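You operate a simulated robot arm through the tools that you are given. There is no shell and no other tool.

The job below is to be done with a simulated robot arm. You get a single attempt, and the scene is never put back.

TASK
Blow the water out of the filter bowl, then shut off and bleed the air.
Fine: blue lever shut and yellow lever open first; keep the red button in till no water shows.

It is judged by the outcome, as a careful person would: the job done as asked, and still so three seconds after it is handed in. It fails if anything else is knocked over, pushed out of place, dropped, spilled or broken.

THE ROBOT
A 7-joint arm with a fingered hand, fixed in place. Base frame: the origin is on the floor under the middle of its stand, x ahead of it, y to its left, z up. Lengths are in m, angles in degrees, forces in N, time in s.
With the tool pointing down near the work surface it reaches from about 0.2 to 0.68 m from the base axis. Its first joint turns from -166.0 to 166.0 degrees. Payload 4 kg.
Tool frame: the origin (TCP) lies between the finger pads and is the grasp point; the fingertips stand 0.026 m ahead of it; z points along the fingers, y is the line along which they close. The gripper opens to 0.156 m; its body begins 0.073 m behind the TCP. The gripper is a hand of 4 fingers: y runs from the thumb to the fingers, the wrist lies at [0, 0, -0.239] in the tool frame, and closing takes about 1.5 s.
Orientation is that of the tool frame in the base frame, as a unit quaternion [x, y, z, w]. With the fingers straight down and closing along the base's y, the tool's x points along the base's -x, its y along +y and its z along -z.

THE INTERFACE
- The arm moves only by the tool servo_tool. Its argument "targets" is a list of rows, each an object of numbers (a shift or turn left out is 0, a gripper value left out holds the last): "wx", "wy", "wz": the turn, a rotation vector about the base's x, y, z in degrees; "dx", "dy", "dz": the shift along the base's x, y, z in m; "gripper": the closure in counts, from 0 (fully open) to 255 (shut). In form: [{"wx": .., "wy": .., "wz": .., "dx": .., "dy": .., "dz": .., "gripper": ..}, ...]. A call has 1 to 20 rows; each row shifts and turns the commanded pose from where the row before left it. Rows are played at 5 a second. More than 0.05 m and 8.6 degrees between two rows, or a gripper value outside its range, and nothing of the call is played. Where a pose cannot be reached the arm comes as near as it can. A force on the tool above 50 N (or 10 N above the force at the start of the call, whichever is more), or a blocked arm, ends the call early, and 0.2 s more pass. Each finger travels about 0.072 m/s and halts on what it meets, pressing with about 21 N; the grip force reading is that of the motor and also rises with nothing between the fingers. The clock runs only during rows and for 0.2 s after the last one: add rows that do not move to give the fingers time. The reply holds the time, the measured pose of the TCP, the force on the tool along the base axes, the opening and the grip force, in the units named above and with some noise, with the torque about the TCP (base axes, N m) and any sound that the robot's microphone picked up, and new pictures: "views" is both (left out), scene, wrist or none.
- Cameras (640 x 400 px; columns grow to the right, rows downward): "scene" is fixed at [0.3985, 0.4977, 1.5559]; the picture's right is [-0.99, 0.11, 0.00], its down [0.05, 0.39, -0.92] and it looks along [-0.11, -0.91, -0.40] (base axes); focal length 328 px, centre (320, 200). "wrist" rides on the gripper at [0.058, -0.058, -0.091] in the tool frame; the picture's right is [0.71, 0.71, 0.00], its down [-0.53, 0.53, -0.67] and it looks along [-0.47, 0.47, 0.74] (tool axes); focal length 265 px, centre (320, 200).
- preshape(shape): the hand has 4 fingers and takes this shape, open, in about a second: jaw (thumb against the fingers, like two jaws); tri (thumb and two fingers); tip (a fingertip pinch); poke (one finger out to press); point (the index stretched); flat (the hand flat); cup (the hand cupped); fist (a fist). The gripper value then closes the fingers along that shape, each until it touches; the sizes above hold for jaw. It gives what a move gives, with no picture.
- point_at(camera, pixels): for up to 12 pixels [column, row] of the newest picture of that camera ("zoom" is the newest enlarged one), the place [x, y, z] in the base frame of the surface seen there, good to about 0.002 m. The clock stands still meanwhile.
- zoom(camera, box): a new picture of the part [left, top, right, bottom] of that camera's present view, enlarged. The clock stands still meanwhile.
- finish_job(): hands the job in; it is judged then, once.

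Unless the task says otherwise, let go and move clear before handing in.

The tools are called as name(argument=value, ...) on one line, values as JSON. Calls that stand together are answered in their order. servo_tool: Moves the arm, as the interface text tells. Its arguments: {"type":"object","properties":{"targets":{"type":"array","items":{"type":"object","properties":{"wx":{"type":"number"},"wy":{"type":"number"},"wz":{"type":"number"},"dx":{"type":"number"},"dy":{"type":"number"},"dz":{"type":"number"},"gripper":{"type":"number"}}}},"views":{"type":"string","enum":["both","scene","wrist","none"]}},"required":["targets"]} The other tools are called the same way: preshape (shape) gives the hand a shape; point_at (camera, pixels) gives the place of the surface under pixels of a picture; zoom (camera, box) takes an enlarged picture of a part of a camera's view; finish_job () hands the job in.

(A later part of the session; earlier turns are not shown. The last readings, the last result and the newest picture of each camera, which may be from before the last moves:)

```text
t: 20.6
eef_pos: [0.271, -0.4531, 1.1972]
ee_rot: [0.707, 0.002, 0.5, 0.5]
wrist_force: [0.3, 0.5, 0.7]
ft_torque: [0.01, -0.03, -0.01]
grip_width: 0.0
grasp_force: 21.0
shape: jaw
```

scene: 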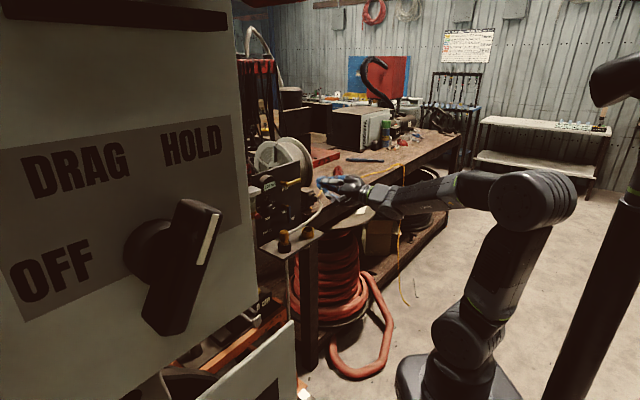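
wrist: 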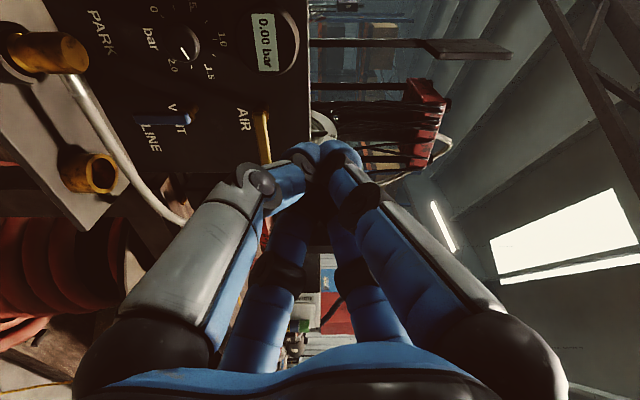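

The camera now sits on the left and sees panel, levers and hose clearly. I'll tilt the tool about 42° down while moving to a standoff in front of the blue lever's left side.

servo_tool(targets=[{"wx": 6, "wy": 6, "dx": 0.01156, "dy": -0.01898, "dz": -0.0208}, {"wx": 6, "wy": 6, "dx": 0.01156, "dy": -0.01898, "dz": -0.0208}, {"wx": 6, "wy": 6, "dx": 0.01156, "dy": -0.01898, "dz": -0.0208}, {"wx": 6, "wy": 6, "dx": 0.01156, "dy": -0.01898, "dz": -0.0208}, {"wx": 6, "wy": 6, "dx": 0.01156, "dy": -0.01898, "dz": -0.0208}, {}])

zoom(camera="scene", box=[252, 165, 348, 225])

```text
t: 22.0
eef_pos: [0.3295, -0.5508, 1.093]
ee_rot: [0.915, 0.0, 0.286, 0.285]
wrist_force: [-0.9, -0.1, 0.3]
ft_torque: [0.02, 0.02, -0.03]
grip_width: 0.0
grasp_force: 20.4
shape: jaw
```

scene: 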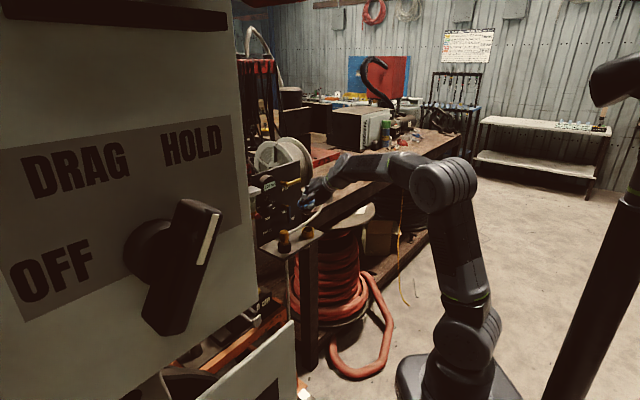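
wrist: 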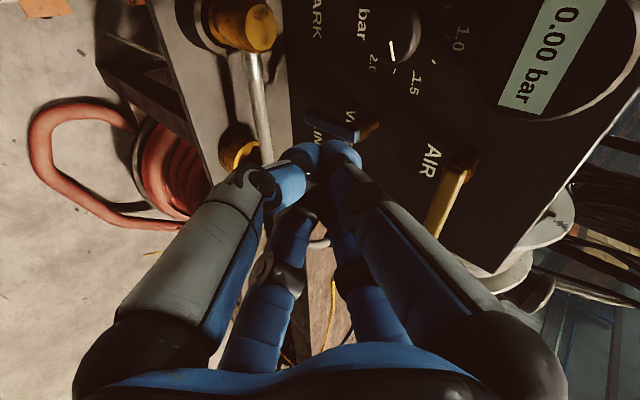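

```text
6.67 times, centred on (300, 195) of scene
```

zoom: 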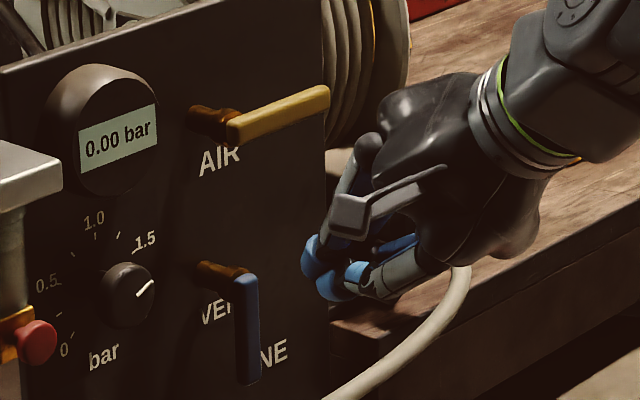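

The hand is at the standoff; wrist picture shows the blue lever at (340,128) just beyond the fingertips, with the knob at (390,45) to the left. I'll advance two thirds of the way toward the lever's left side and check clearance.

servo_tool(targets=[{"dx": 0.012, "dy": -0.012, "dz": -0.0155}, {"dx": 0.012, "dy": -0.012, "dz": -0.0155}, {"dx": 0.012, "dy": -0.012, "dz": -0.0155}, {"dx": 0.012, "dy": -0.012, "dz": -0.0155}, {}])

zoom(camera="scene", box=[252, 175, 332, 235])

```text
t: 23.2
eef_pos: [0.3769, -0.5978, 1.0313]
ee_rot: [0.915, 0.0, 0.285, 0.285]
wrist_force: [-0.5, -0.3, 1.4]
ft_torque: [0.02, -0.01, -0.01]
grip_width: 0.0001
grasp_force: 21.1
shape: jaw
```

scene: 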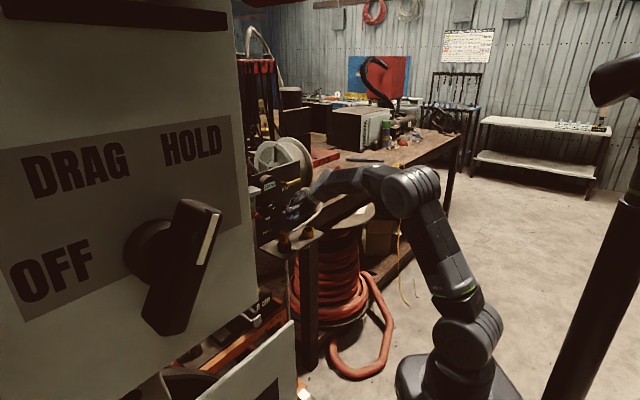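
wrist: 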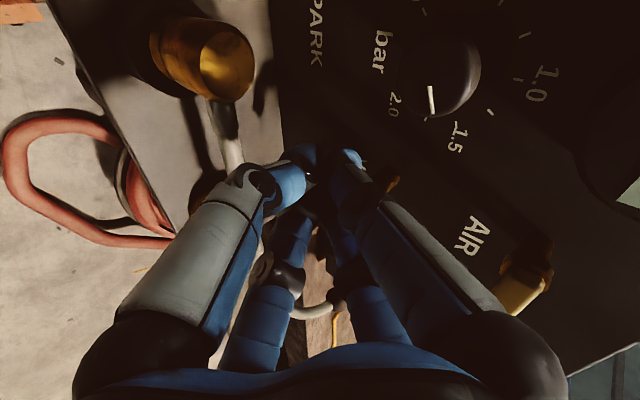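

```text
6.67 times, centred on (292, 205) of scene
```

zoom: 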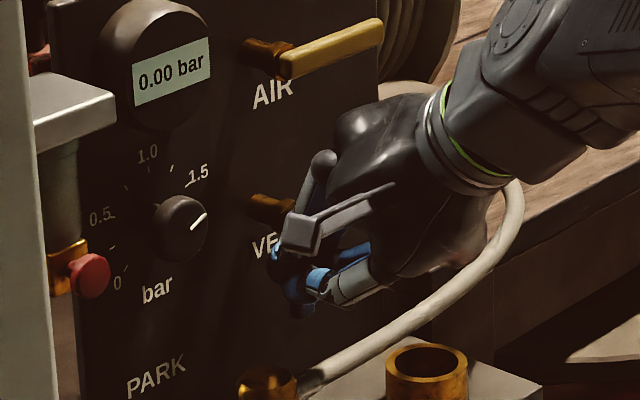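

The TCP is at s≈0.156, d≈0.091, with the fingertips left of the blue lever and above the hose. I'll go in the last 0.035 m so the tips come level with the lever's thickness.

servo_tool(targets=[{"dx": 0.0082, "dy": -0.0082, "dz": -0.0103}, {"dx": 0.0082, "dy": -0.0082, "dz": -0.0103}, {"dx": 0.0082, "dy": -0.0082, "dz": -0.0103}, {}])

zoom(camera="scene", box=[252, 185, 332, 245])

zoom(camera="wrist", box=[220, 80, 460, 230])

```text
t: 24.2
eef_pos: [0.4027, -0.6216, 1.0]
ee_rot: [0.915, 0.001, 0.286, 0.285]
wrist_force: [0.0, 0.4, -0.1]
ft_torque: [-0.02, 0.0, -0.03]
grip_width: 0.0
grasp_force: 21.0
shape: jaw
```

scene: 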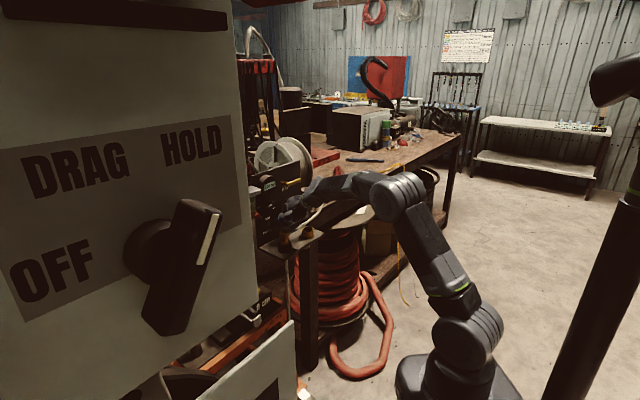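
wrist: 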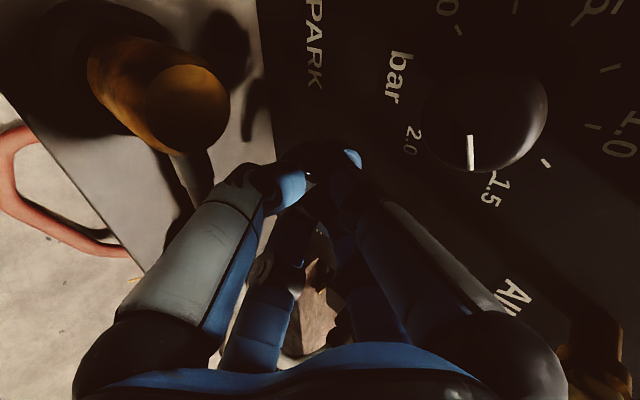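

```text
6.67 times, centred on (292, 215) of scene
```

zoom: 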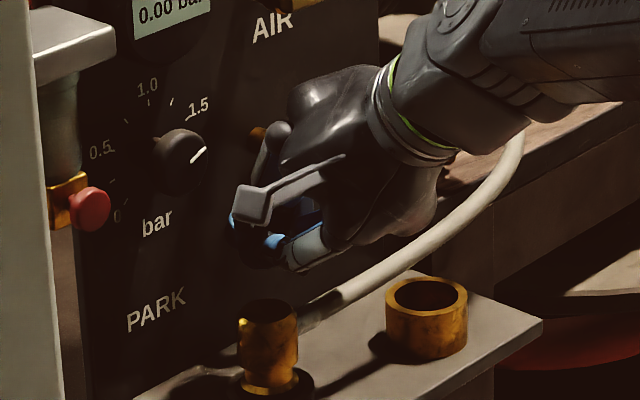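

```text
2.67 times, centred on (340, 155) of wrist
```

zoom: 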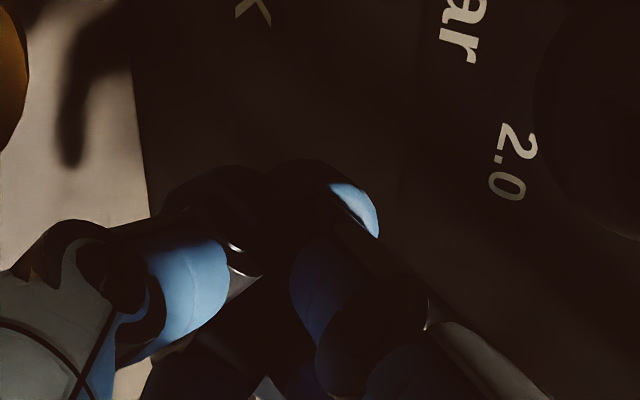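

The TCP is at s≈0.155, d≈0.056, z=1.0 with no contact force. I'll push slowly to the right against the blue lever, watching the force.

servo_tool(targets=[{"dx": -0.0055, "dy": -0.0055, "dz": -0.002}, {"dx": -0.0055, "dy": -0.0055, "dz": -0.002}, {"dx": -0.0055, "dy": -0.0055}, {"dx": -0.0055, "dy": -0.0055}])

zoom(camera="scene", box=[252, 185, 332, 245])

```text
t: 25.2
eef_pos: [0.3803, -0.6432, 0.9937]
ee_rot: [0.915, 0.001, 0.286, 0.284]
wrist_force: [0.0, 6.2, -1.6]
ft_torque: [0.04, 0.02, 0.04]
grip_width: 0.0001
grasp_force: 21.2
shape: jaw
```

scene: 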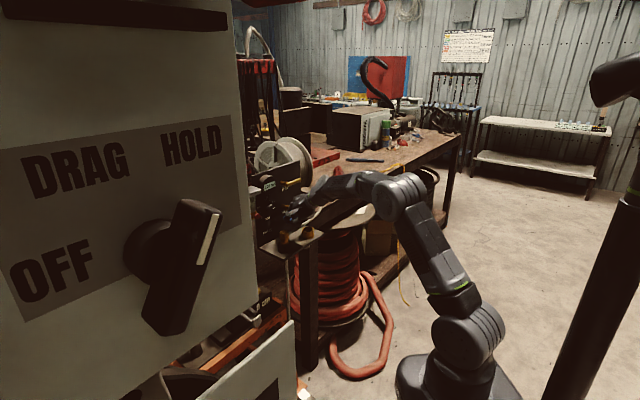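
wrist: 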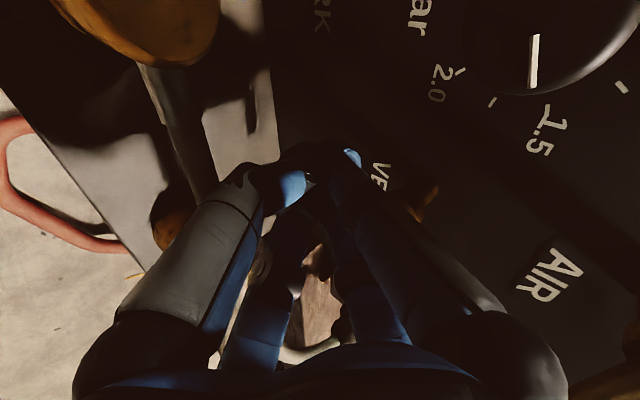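

```text
6.67 times, centred on (292, 215) of scene
```

zoom: 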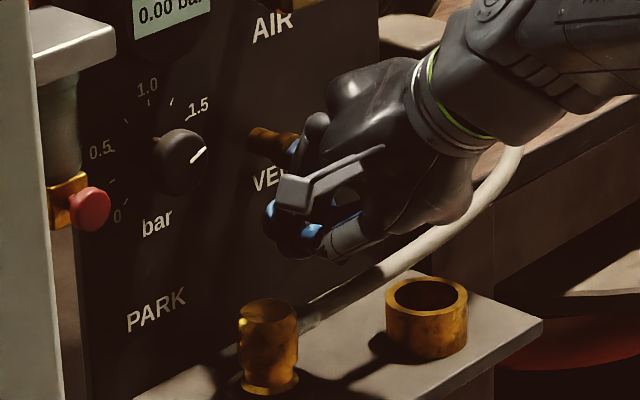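

Force of about 6 N shows contact and the lever yielding (s≈0.186). I'll keep pushing right.

servo_tool(targets=[{"dx": -0.0055, "dy": -0.0055}, {"dx": -0.0055, "dy": -0.0055}, {"dx": -0.0055, "dy": -0.0055}, {"dx": -0.0055, "dy": -0.0055}])

zoom(camera="scene", box=[252, 185, 332, 245])

zoom(camera="wrist", box=[260, 100, 500, 250])

```text
t: 26.2
eef_pos: [0.3578, -0.6649, 0.9969]
ee_rot: [0.915, -0.001, 0.286, 0.286]
wrist_force: [-3.2, 6.3, -1.3]
ft_torque: [0.0, -0.03, -0.02]
grip_width: 0.0
grasp_force: 20.8
shape: jaw
```

scene: 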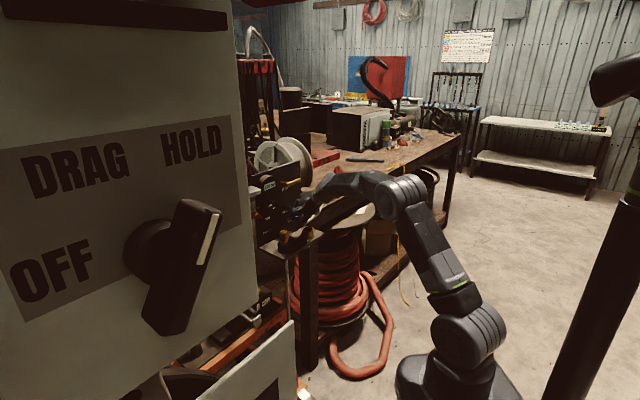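
wrist: 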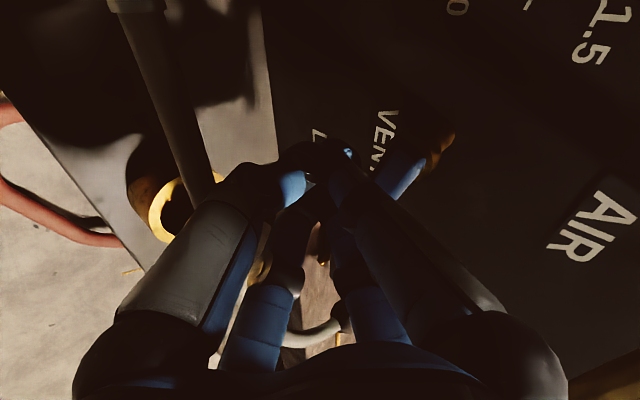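

```text
6.67 times, centred on (292, 215) of scene
```

zoom: 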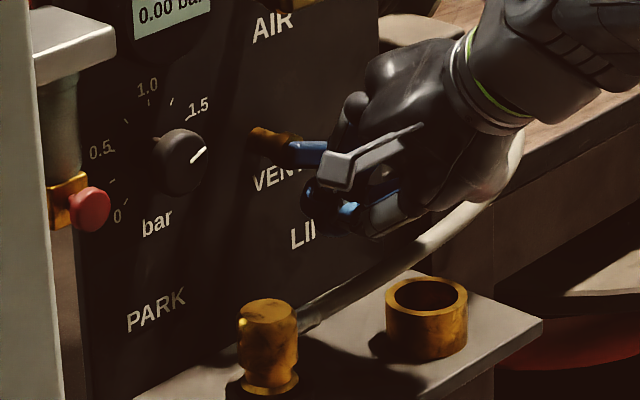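

```text
2.67 times, centred on (380, 175) of wrist
```

zoom: 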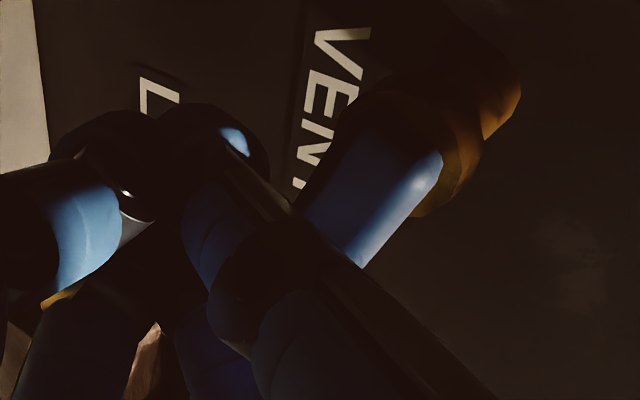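

The blue lever has swung to roughly 65–70° (scene zoom (305,152)), nearly level. I'll now push upward with a slight rightward move to finish the turn.

servo_tool(targets=[{"dx": -0.004, "dy": -0.004, "dz": 0.004}, {"dx": -0.003, "dy": -0.003, "dz": 0.005}, {"dx": -0.002, "dy": -0.002, "dz": 0.005}])

zoom(camera="scene", box=[252, 175, 332, 235])

zoom(camera="wrist", box=[260, 60, 500, 210])

```text
t: 27.0
eef_pos: [0.3478, -0.6733, 1.0089]
ee_rot: [0.916, 0.001, 0.286, 0.283]
wrist_force: [-2.3, 6.4, -7.1]
ft_torque: [0.02, 0.13, 0.08]
grip_width: 0.0
grasp_force: 21.0
shape: jaw
```

scene: 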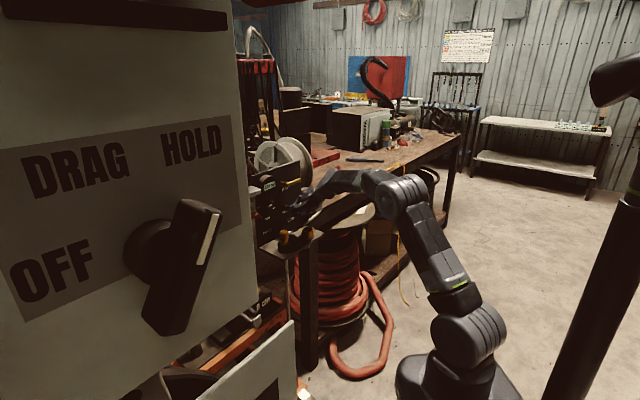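
wrist: 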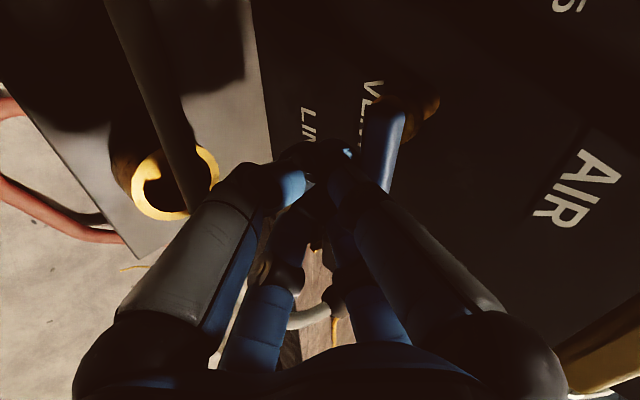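

```text
6.67 times, centred on (292, 205) of scene
```

zoom: 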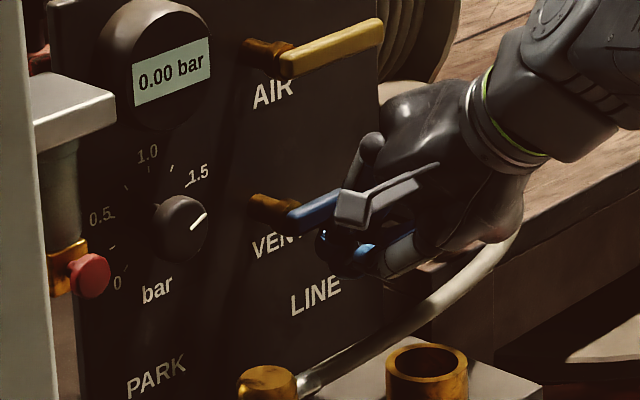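

```text
2.67 times, centred on (380, 135) of wrist
```

zoom: 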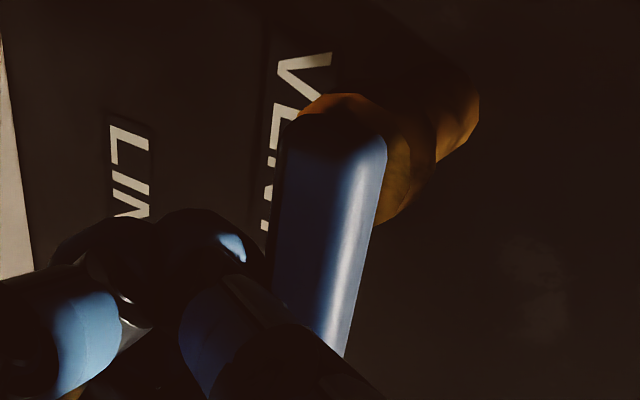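

The blue lever now looks parallel to the yellow one (scene zoom (290,222)→(340,203)), and force rose to about 10 N. One more small upward nudge will show whether it is against its stop.

servo_tool(targets=[{"dz": 0.003}, {"dz": 0.002}], views="wrist")

zoom(camera="scene", box=[268, 175, 332, 215])

```text
t: 27.6
eef_pos: [0.3472, -0.6734, 1.0129]
ee_rot: [0.916, 0.0, 0.285, 0.284]
wrist_force: [-10.3, 11.7, -17.2]
ft_torque: [0.15, 0.29, 0.08]
grip_width: 0.0002
grasp_force: 21.1
shape: jaw
```

wrist: 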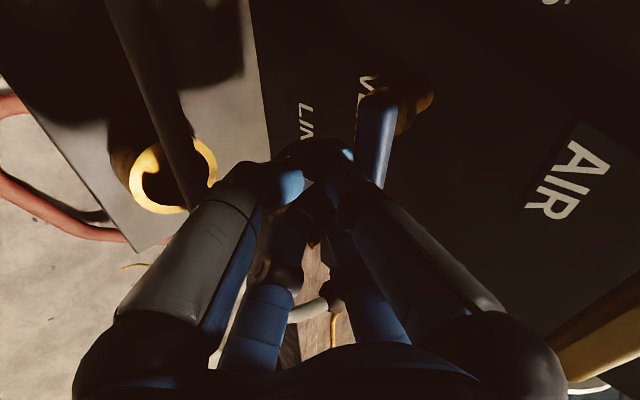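

```text
10.00 times, centred on (300, 195) of scene
```

zoom: 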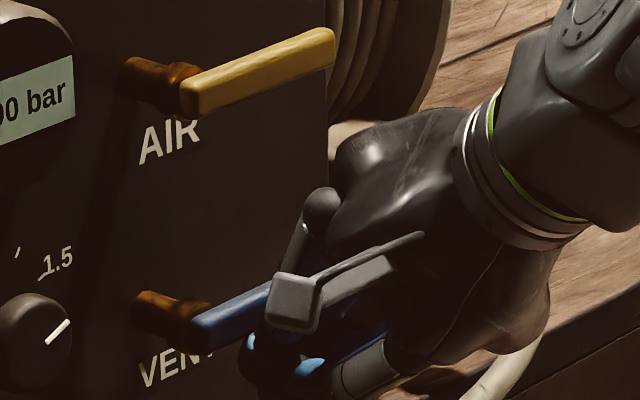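

The force jumped to about 23 N with hardly any motion, so the blue lever is on its stop, level (shut). I'll ease off, back out over the hose, then rise while untilting to a standoff above the yellow lever's end.

servo_tool(targets=[{"dz": -0.005}, {"dx": -0.007, "dy": 0.007, "dz": -0.001}, {"dx": -0.0075, "dy": 0.0075}, {"dx": -0.0085, "dy": 0.0038, "dz": 0.027}, {"dx": -0.0085, "dy": 0.0038, "dz": 0.027}, {"dx": -0.0085, "dy": 0.0038, "dz": 0.027, "wx": -6, "wy": -6}, {"dx": -0.0085, "dy": 0.0038, "dz": 0.027, "wx": -6, "wy": -6}, {"dx": -0.0085, "dy": 0.0038, "dz": 0.027, "wx": -6, "wy": -6}, {"dx": -0.0085, "dy": 0.0038, "dz": 0.027}, {}])

zoom(camera="scene", box=[252, 165, 332, 225])

```text
t: 29.8
eef_pos: [0.2836, -0.6383, 1.1701]
ee_rot: [0.803, 0.001, 0.422, 0.42]
wrist_force: [1.1, -0.1, -0.6]
ft_torque: [-0.02, 0.0, -0.04]
grip_width: 0.0002
grasp_force: 21.3
shape: jaw
```

scene: 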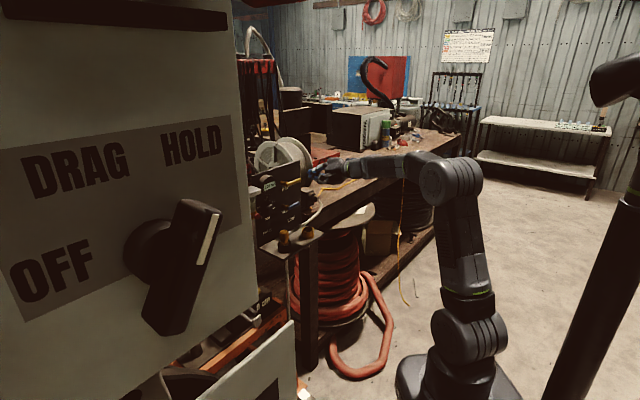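
wrist: 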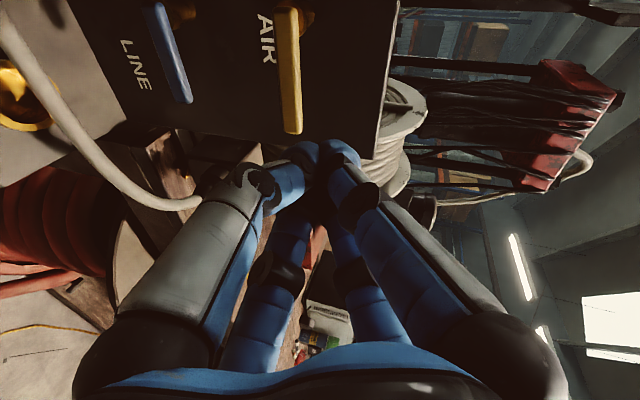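

```text
6.67 times, centred on (292, 195) of scene
```

zoom: 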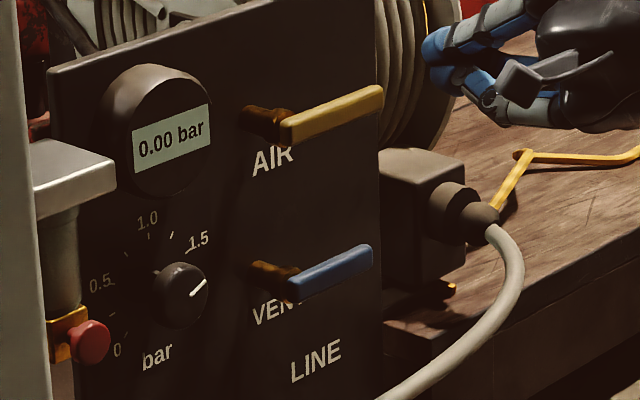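

Both levers are now level, and the blue one is shut; the gauge still shows 0.00 bar. I'll move in above the outer end of the yellow lever (s≈0.25), staying 2 cm above it.

servo_tool(targets=[{"dx": 0.0102, "dy": -0.0102}, {"dx": 0.0102, "dy": -0.0102}, {"dx": 0.0102, "dy": -0.0102}, {"dx": 0.0102, "dy": -0.0102}, {"dx": 0.0102, "dy": -0.0102}, {}])

zoom(camera="scene", box=[252, 155, 332, 215])

```text
t: 31.2
eef_pos: [0.3336, -0.6871, 1.1723]
ee_rot: [0.804, 0.001, 0.422, 0.42]
wrist_force: [0.3, -0.6, -0.2]
ft_torque: [0.0, 0.01, 0.0]
grip_width: 0.0002
grasp_force: 21.2
shape: jaw
```

scene: 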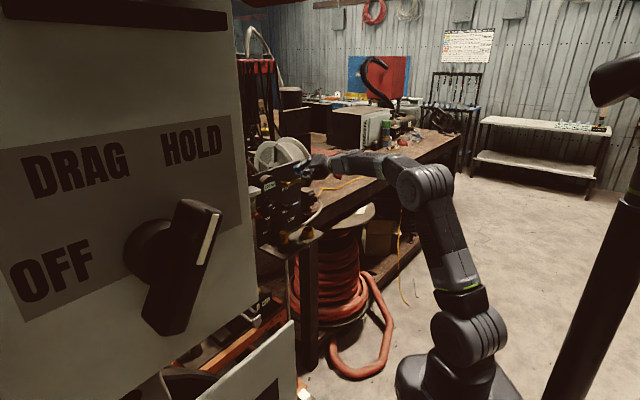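
wrist: 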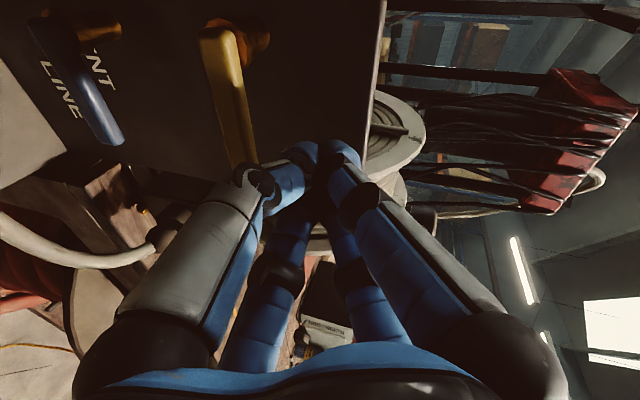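

```text
6.67 times, centred on (292, 185) of scene
```

zoom: 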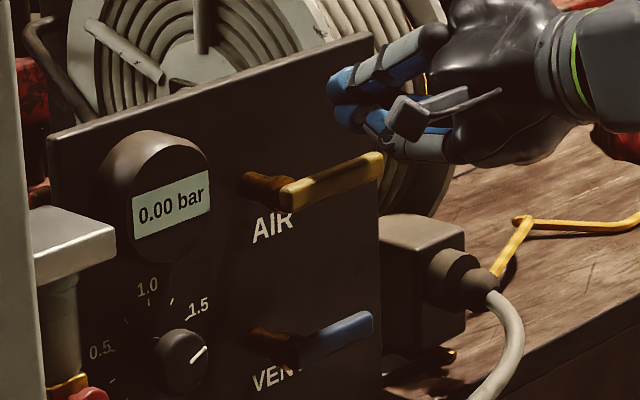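

The fingertips are over the outer end of the yellow lever (d≈0.058, s≈0.25). I'll press down slowly and watch whether the lever yields downward.

servo_tool(targets=[{"dz": -0.008, "dx": 0.002, "dy": -0.002}, {"dz": -0.007}, {"dz": -0.006}, {"dz": -0.006}, {"dz": -0.006}])

zoom(camera="scene", box=[252, 155, 332, 215])

```text
t: 32.4
eef_pos: [0.3355, -0.6907, 1.1383]
ee_rot: [0.803, 0.0, 0.422, 0.421]
wrist_force: [1.1, -0.1, 1.7]
ft_torque: [-0.01, -0.01, 0.02]
grip_width: 0.0
grasp_force: 21.4
shape: jaw
```

scene: 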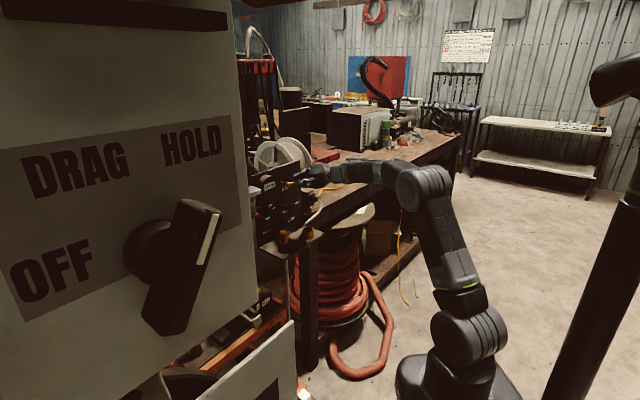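
wrist: 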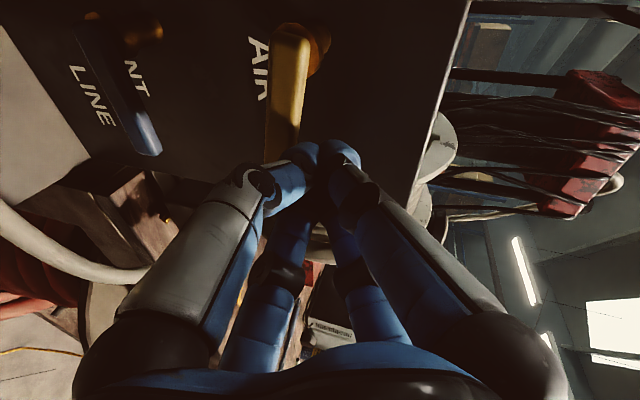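

```text
6.67 times, centred on (292, 185) of scene
```

zoom: 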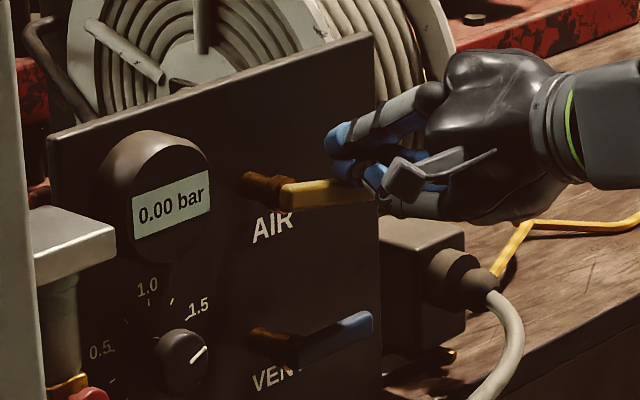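

The yellow lever is turning down easily (about 15° so far, under 2 N). I'll follow its arc down to about 60°.

servo_tool(targets=[{"dx": -0.0014, "dy": -0.0014, "dz": -0.0085}, {"dx": -0.0014, "dy": -0.0014, "dz": -0.0085}, {"dx": 0.001, "dy": 0.001, "dz": -0.008}, {"dx": 0.001, "dy": 0.001, "dz": -0.0078}, {"dx": 0.0026, "dy": 0.0026, "dz": -0.0072}, {"dx": 0.0026, "dy": 0.0026, "dz": -0.0072}])

zoom(camera="scene", box=[252, 165, 332, 225])

```text
t: 33.8
eef_pos: [0.3411, -0.6851, 1.091]
ee_rot: [0.803, 0.001, 0.421, 0.421]
wrist_force: [-1.5, -0.5, 0.0]
ft_torque: [-0.02, -0.02, 0.04]
grip_width: 0.0001
grasp_force: 20.7
shape: jaw
```

scene: 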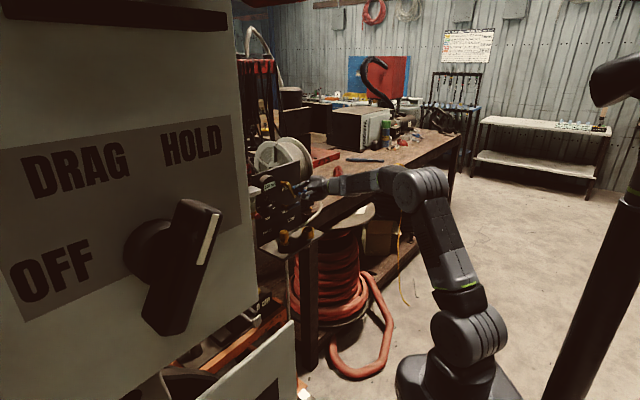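
wrist: 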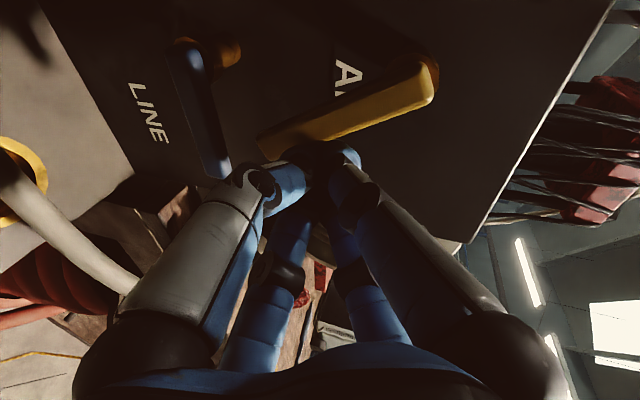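

```text
6.67 times, centred on (292, 195) of scene
```

zoom: 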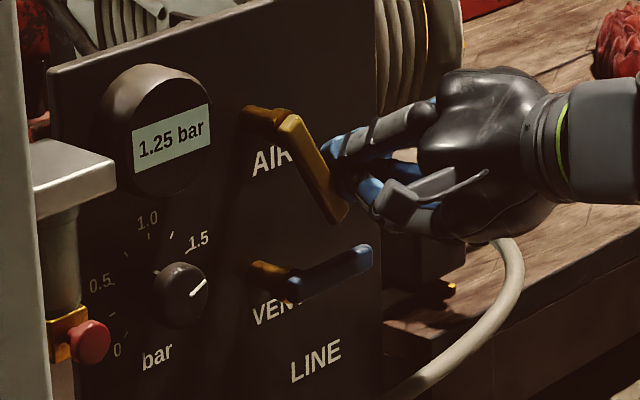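

The gauge has risen to 1.25 bar, which confirms the vent is shut and the air is opening. I'll continue the arc to the lever's lower stop.

servo_tool(targets=[{"dx": 0.0037, "dy": 0.0037, "dz": -0.0055}, {"dx": 0.0037, "dy": 0.0037, "dz": -0.0055}, {"dx": 0.0047, "dy": 0.0047, "dz": -0.0045}, {"dx": 0.0047, "dy": 0.0047, "dz": -0.0035}])

zoom(camera="scene", box=[252, 165, 332, 225])

```text
t: 34.8
eef_pos: [0.3575, -0.6686, 1.0732]
ee_rot: [0.804, 0.0, 0.421, 0.42]
wrist_force: [-1.4, -1.4, 0.5]
ft_torque: [-0.02, 0.02, 0.02]
grip_width: 0.0
grasp_force: 21.2
shape: jaw
```

scene: 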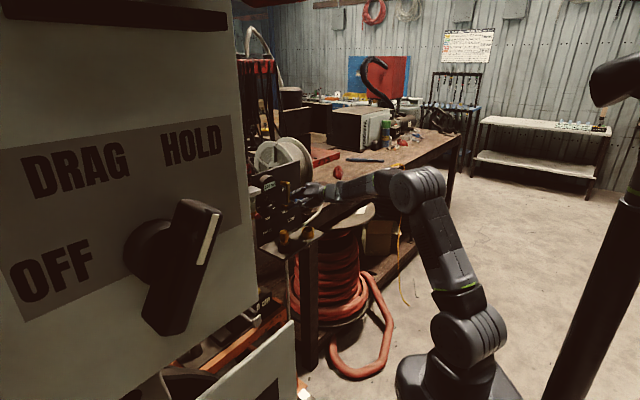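
wrist: 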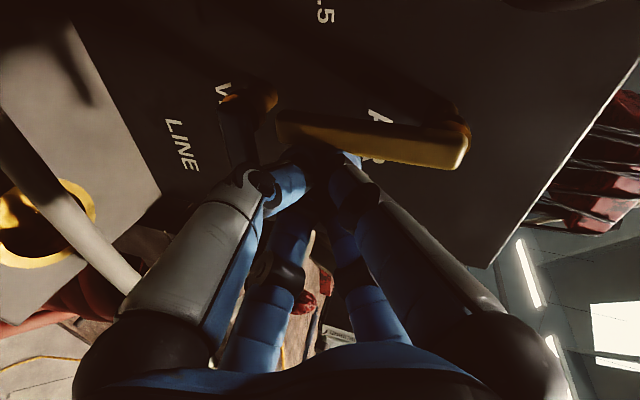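

```text
6.67 times, centred on (292, 195) of scene
```

zoom: 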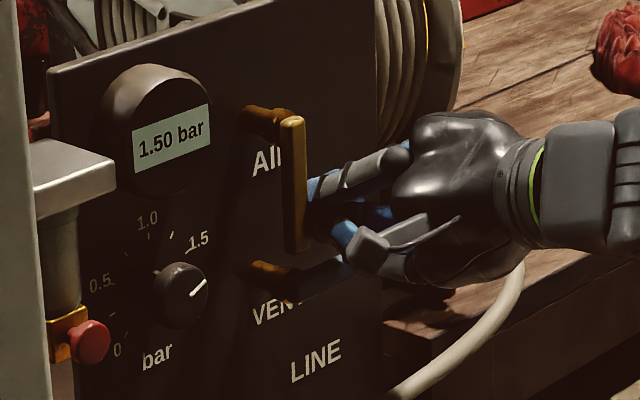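

The lever is almost vertical and the gauge reads 1.50 bar, matching the regulator. I'll nudge left a few millimetres more until the stop pushes back.

servo_tool(targets=[{"dx": 0.003, "dy": 0.003}, {"dx": 0.003, "dy": 0.003}], views="wrist")

zoom(camera="scene", box=[252, 165, 332, 225])

```text
t: 35.4
eef_pos: [0.3583, -0.6657, 1.0715]
ee_rot: [0.804, -0.002, 0.419, 0.422]
wrist_force: [-13.2, -10.4, -1.5]
ft_torque: [0.05, -0.02, -0.27]
grip_width: 0.0
grasp_force: 21.4
shape: jaw
```

wrist: 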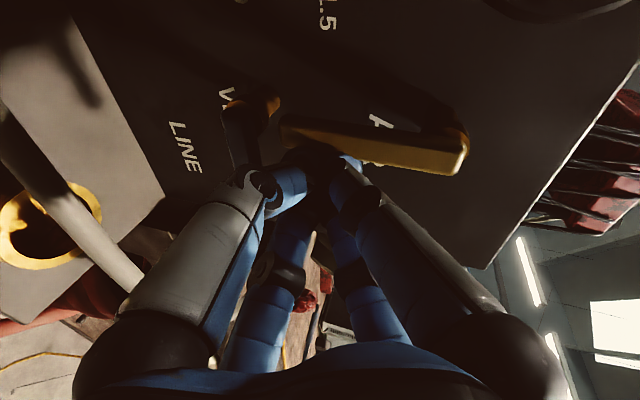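

```text
6.67 times, centred on (292, 195) of scene
```

zoom: 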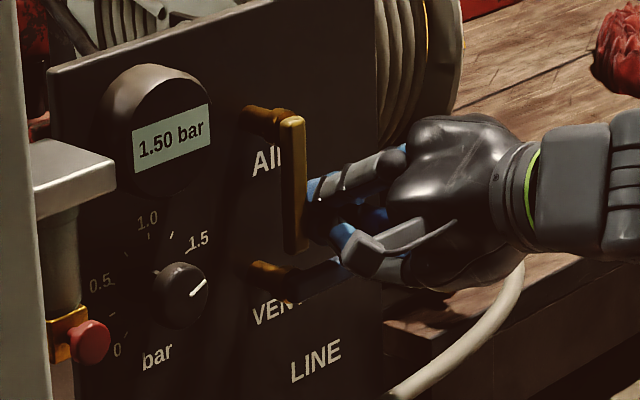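

The stop pushed back at about 17 N, so the yellow lever is fully open, and the gauge holds 1.50 bar. I'll ease off right, back straight out and level the tool.

servo_tool(targets=[{"dx": -0.006, "dy": -0.006, "dz": 0.002}, {"dx": -0.0142, "dy": 0.0142}, {"dx": -0.0142, "dy": 0.0142}, {"dx": -0.0142, "dy": 0.0142}, {"dx": -0.0142, "dy": 0.0142, "wx": -6, "wy": -6}, {"dx": -0.0142, "dy": 0.0142, "wx": -6, "wy": -6}, {}])

zoom(camera="scene", box=[240, 165, 320, 225])

```text
t: 37.0
eef_pos: [0.2869, -0.5957, 1.0739]
ee_rot: [0.706, 0.0, 0.5, 0.501]
wrist_force: [0.4, -0.1, 0.7]
ft_torque: [0.01, 0.03, 0.01]
grip_width: 0.0001
grasp_force: 20.5
shape: jaw
```

scene: 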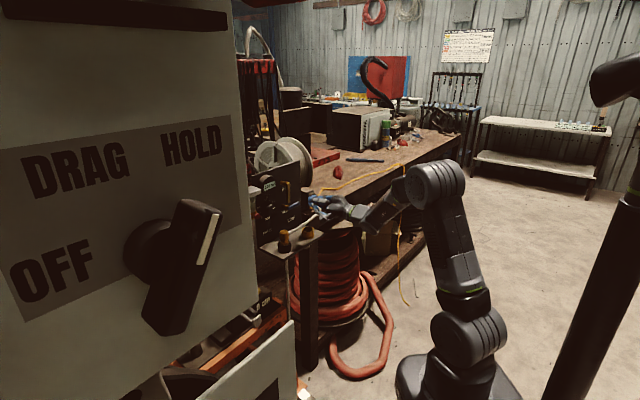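
wrist: 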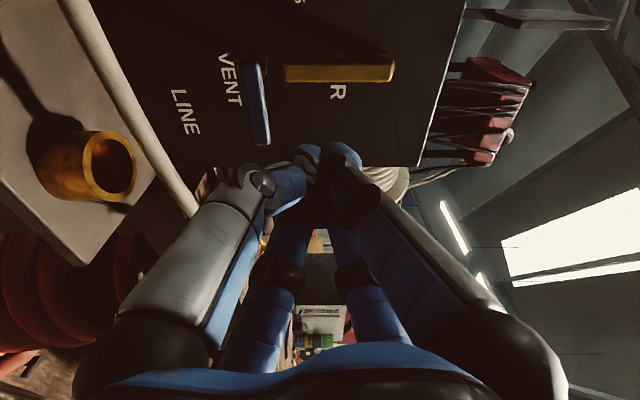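

```text
6.67 times, centred on (280, 195) of scene
```

zoom: 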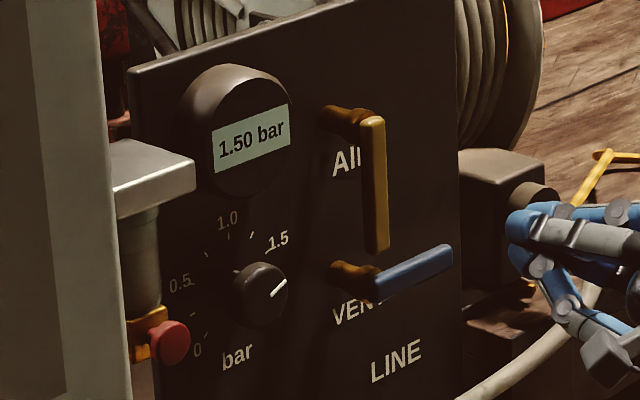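

Yellow is vertical (open), blue level (shut), and pressure stands at 1.50 bar. I'll now roll the camera back on top while moving left to a standoff in front of the red button.

servo_tool(targets=[{"wx": 6, "wy": -6, "dx": 0.01114, "dy": 0.01359, "dz": -0.0017}, {"wx": 6, "wy": -6, "dx": 0.01114, "dy": 0.01359, "dz": -0.0017}, {"wx": 6, "wy": -6, "dx": 0.01114, "dy": 0.01359, "dz": -0.0017}, {"wx": 6, "wy": -6, "dx": 0.01114, "dy": 0.01359, "dz": -0.0017}, {"wx": 6, "wy": -6, "dx": 0.01114, "dy": 0.01359, "dz": -0.0017}, {"wx": 6, "wy": -6, "dx": 0.01114, "dy": 0.01359, "dz": -0.0017}, {"wx": 6, "wy": -6, "dx": 0.01114, "dy": 0.01359, "dz": -0.0017}, {"wx": 6, "wy": -6, "dx": 0.01114, "dy": 0.01359, "dz": -0.0017}, {"wx": 6, "wy": -6, "dx": 0.01114, "dy": 0.01359, "dz": -0.0017}, {"wx": 6, "wy": -6, "dx": 0.01114, "dy": 0.01359, "dz": -0.0017}, {"wx": 3.64, "wy": -3.64, "dx": 0.01114, "dy": 0.01359, "dz": -0.0017}, {}])

zoom(camera="wrist", box=[200, 0, 440, 150])

zoom(camera="scene", box=[240, 165, 320, 225])

```text
t: 39.6
eef_pos: [0.3952, -0.46, 1.0725]
ee_rot: [0.503, -0.501, 0.705, -0.002]
wrist_force: [0.0, 0.0, 0.0]
ft_torque: [0.01, -0.05, -0.02]
grip_width: 0.0002
grasp_force: 21.1
shape: jaw
out of reach, approached as far as the arm can: row 10, 11
```

scene: 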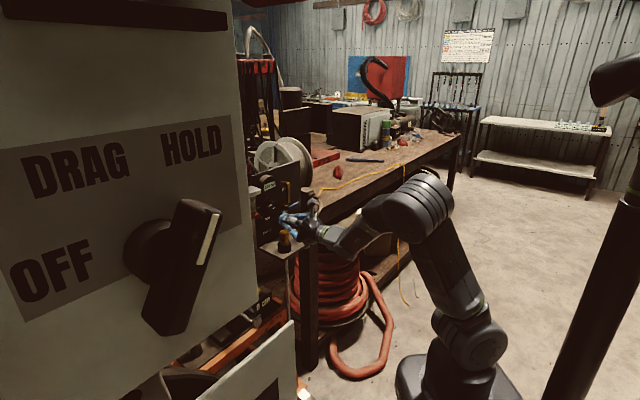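
wrist: 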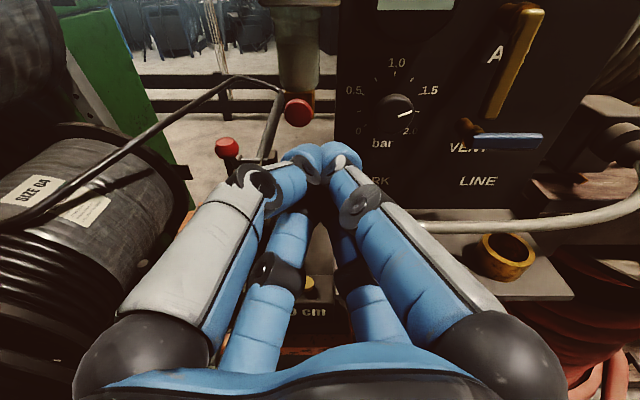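

```text
2.67 times, centred on (320, 75) of wrist
```

zoom: 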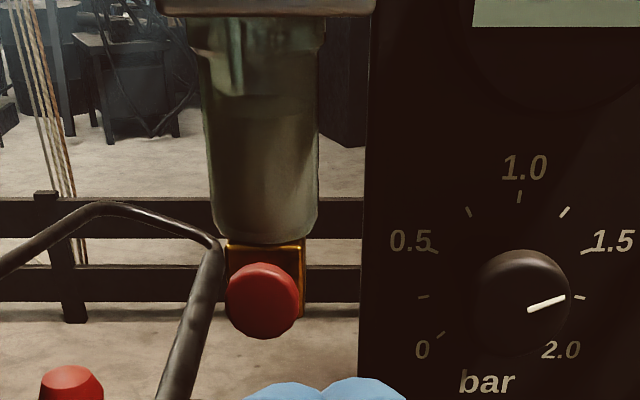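

```text
6.67 times, centred on (280, 195) of scene
```

zoom: 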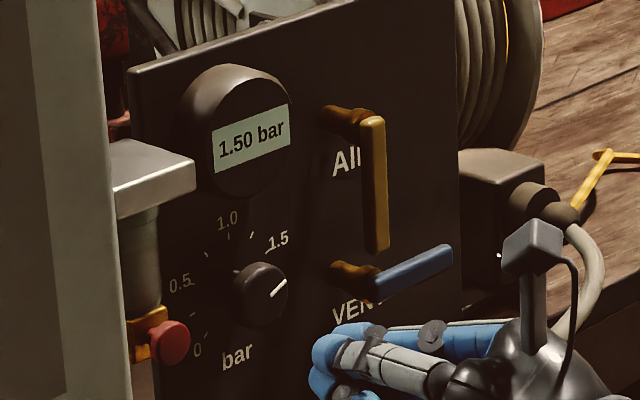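

The wrist zoom shows the bowl with a water line near zoom (265,105) and the red button just below at zoom (262,300); the last rows hit a reach limit with the arm folded, at (0.395,-0.460,1.0725). I'll locate the button and the dark bent rod beside it before moving in.

point_at(camera="wrist", pixels=[[298, 112], [298, 106], [298, 120], [291, 113], [305, 113], [274, 110], [266, 150], [240, 79], [215, 92], [313, 100], [298, 60], [228, 148]])

zoom(camera="wrist", box=[250, 0, 346, 130])

```text
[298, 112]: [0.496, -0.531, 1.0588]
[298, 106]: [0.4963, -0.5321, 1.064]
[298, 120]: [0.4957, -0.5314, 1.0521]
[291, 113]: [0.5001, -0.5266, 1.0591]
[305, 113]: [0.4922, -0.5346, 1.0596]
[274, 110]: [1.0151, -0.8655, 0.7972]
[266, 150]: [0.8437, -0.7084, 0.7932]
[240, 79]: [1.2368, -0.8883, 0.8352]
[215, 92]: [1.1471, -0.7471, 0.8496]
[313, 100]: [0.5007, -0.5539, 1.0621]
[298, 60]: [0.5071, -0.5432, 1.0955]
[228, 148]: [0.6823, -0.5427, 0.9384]
```

```text
3.08 times, centred on (298, 65) of wrist
```

zoom: 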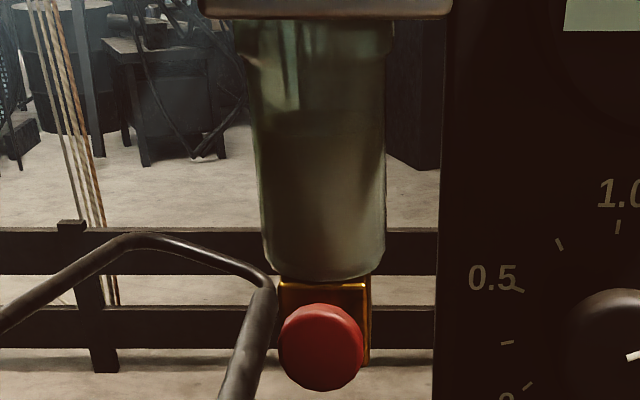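

The rod is far behind (x≈1.0), so it is no obstacle; the button's face centre is (0.496,-0.531,1.057) and the bowl is about two-thirds full of cloudy water. I'll step forward a little first to come out of the reach limit and see where the commanded pose stands.

servo_tool(targets=[{"dx": 0.0142, "dy": -0.0142}, {"dx": 0.0142, "dy": -0.0142}, {}])

```text
t: 40.4
eef_pos: [0.4195, -0.4898, 1.0742]
ee_rot: [0.502, -0.5, 0.705, -0.001]
wrist_force: [0.7, 0.7, -0.1]
ft_torque: [-0.02, 0.01, -0.03]
grip_width: 0.0
grasp_force: 20.6
shape: jaw
out of reach, approached as far as the arm can: row 2
```

scene: 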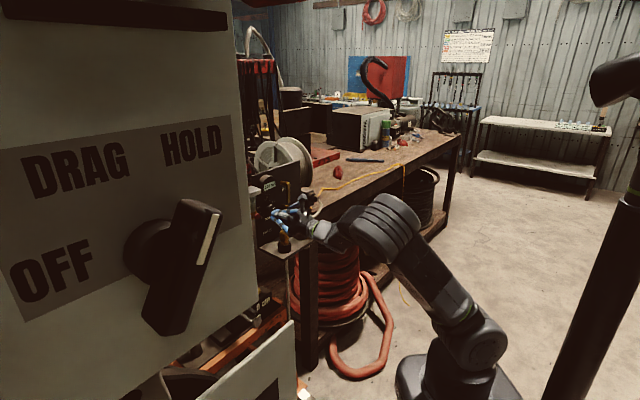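
wrist: 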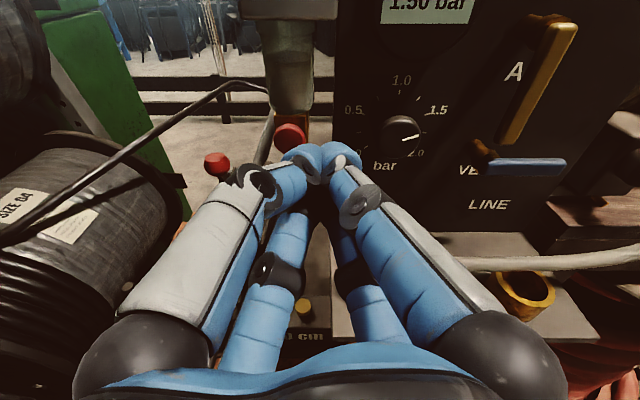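

The arm again reports a limit at row 2, now at (0.4195,-0.4898,1.074). I'll sample the arm's own links to understand which joint is folded.

point_at(camera="scene", pixels=[[385, 228], [410, 205], [360, 235], [430, 275], [480, 350], [455, 300], [335, 240], [320, 228], [345, 215], [300, 215], [400, 240], [430, 375]])

zoom(camera="scene", box=[240, 160, 520, 400])

```text
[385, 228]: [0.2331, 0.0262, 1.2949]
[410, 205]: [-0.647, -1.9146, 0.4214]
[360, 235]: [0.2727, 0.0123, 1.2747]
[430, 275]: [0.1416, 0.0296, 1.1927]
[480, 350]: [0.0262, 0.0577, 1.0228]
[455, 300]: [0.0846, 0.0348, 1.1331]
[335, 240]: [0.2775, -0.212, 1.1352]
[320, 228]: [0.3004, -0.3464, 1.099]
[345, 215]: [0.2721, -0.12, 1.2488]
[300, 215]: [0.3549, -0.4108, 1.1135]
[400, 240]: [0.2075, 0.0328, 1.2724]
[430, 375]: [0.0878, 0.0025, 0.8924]
```

```text
1.67 times, centred on (380, 280) of scene
```

zoom: 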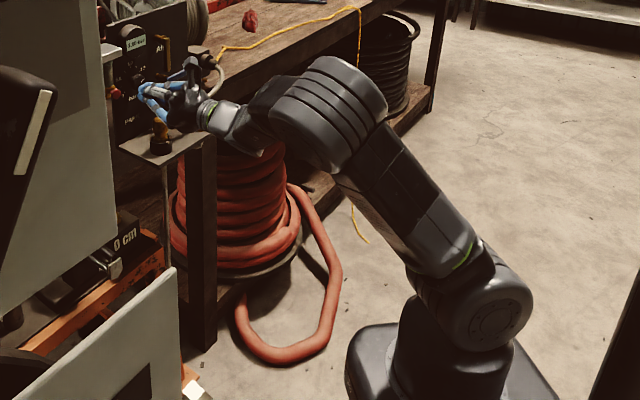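

The elbow has swung to the left (about (0.24,0,1.27)), so a roll or wrist joint is probably at its limit rather than true reach. Roll doesn't matter for pressing, so I'll roll back about 34° toward camera-left while shifting left and down to line up with the button.

servo_tool(targets=[{"wx": -6, "wy": 6}, {"wx": -6, "wy": 6}, {"wx": -6, "wy": 6, "dx": 0.0055, "dy": 0.0055, "dz": -0.005}, {"wx": -6, "wy": 6, "dx": 0.0055, "dy": 0.0055, "dz": -0.006}, {"dx": 0.0055, "dy": 0.0055, "dz": -0.006}, {}])

```text
t: 41.8
eef_pos: [0.4213, -0.4839, 1.0768]
ee_rot: [0.628, -0.33, 0.675, 0.203]
wrist_force: [0.8, 0.5, -0.6]
ft_torque: [0.02, -0.01, 0.0]
grip_width: 0.0001
grasp_force: 20.5
shape: jaw
out of reach, approached as far as the arm can: row 3, 4, 5
```

scene: 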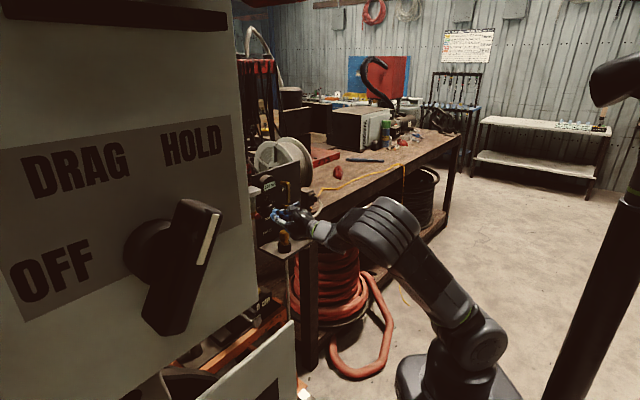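
wrist: 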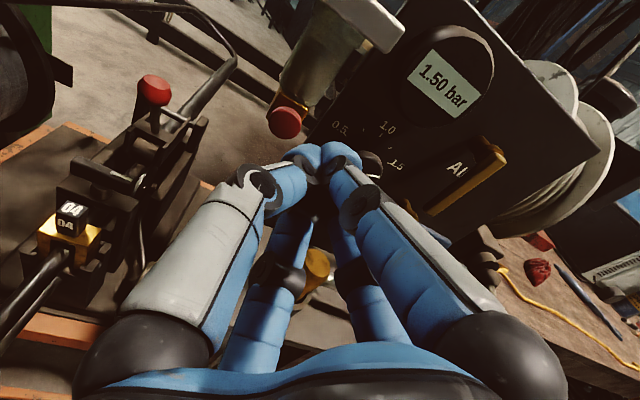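

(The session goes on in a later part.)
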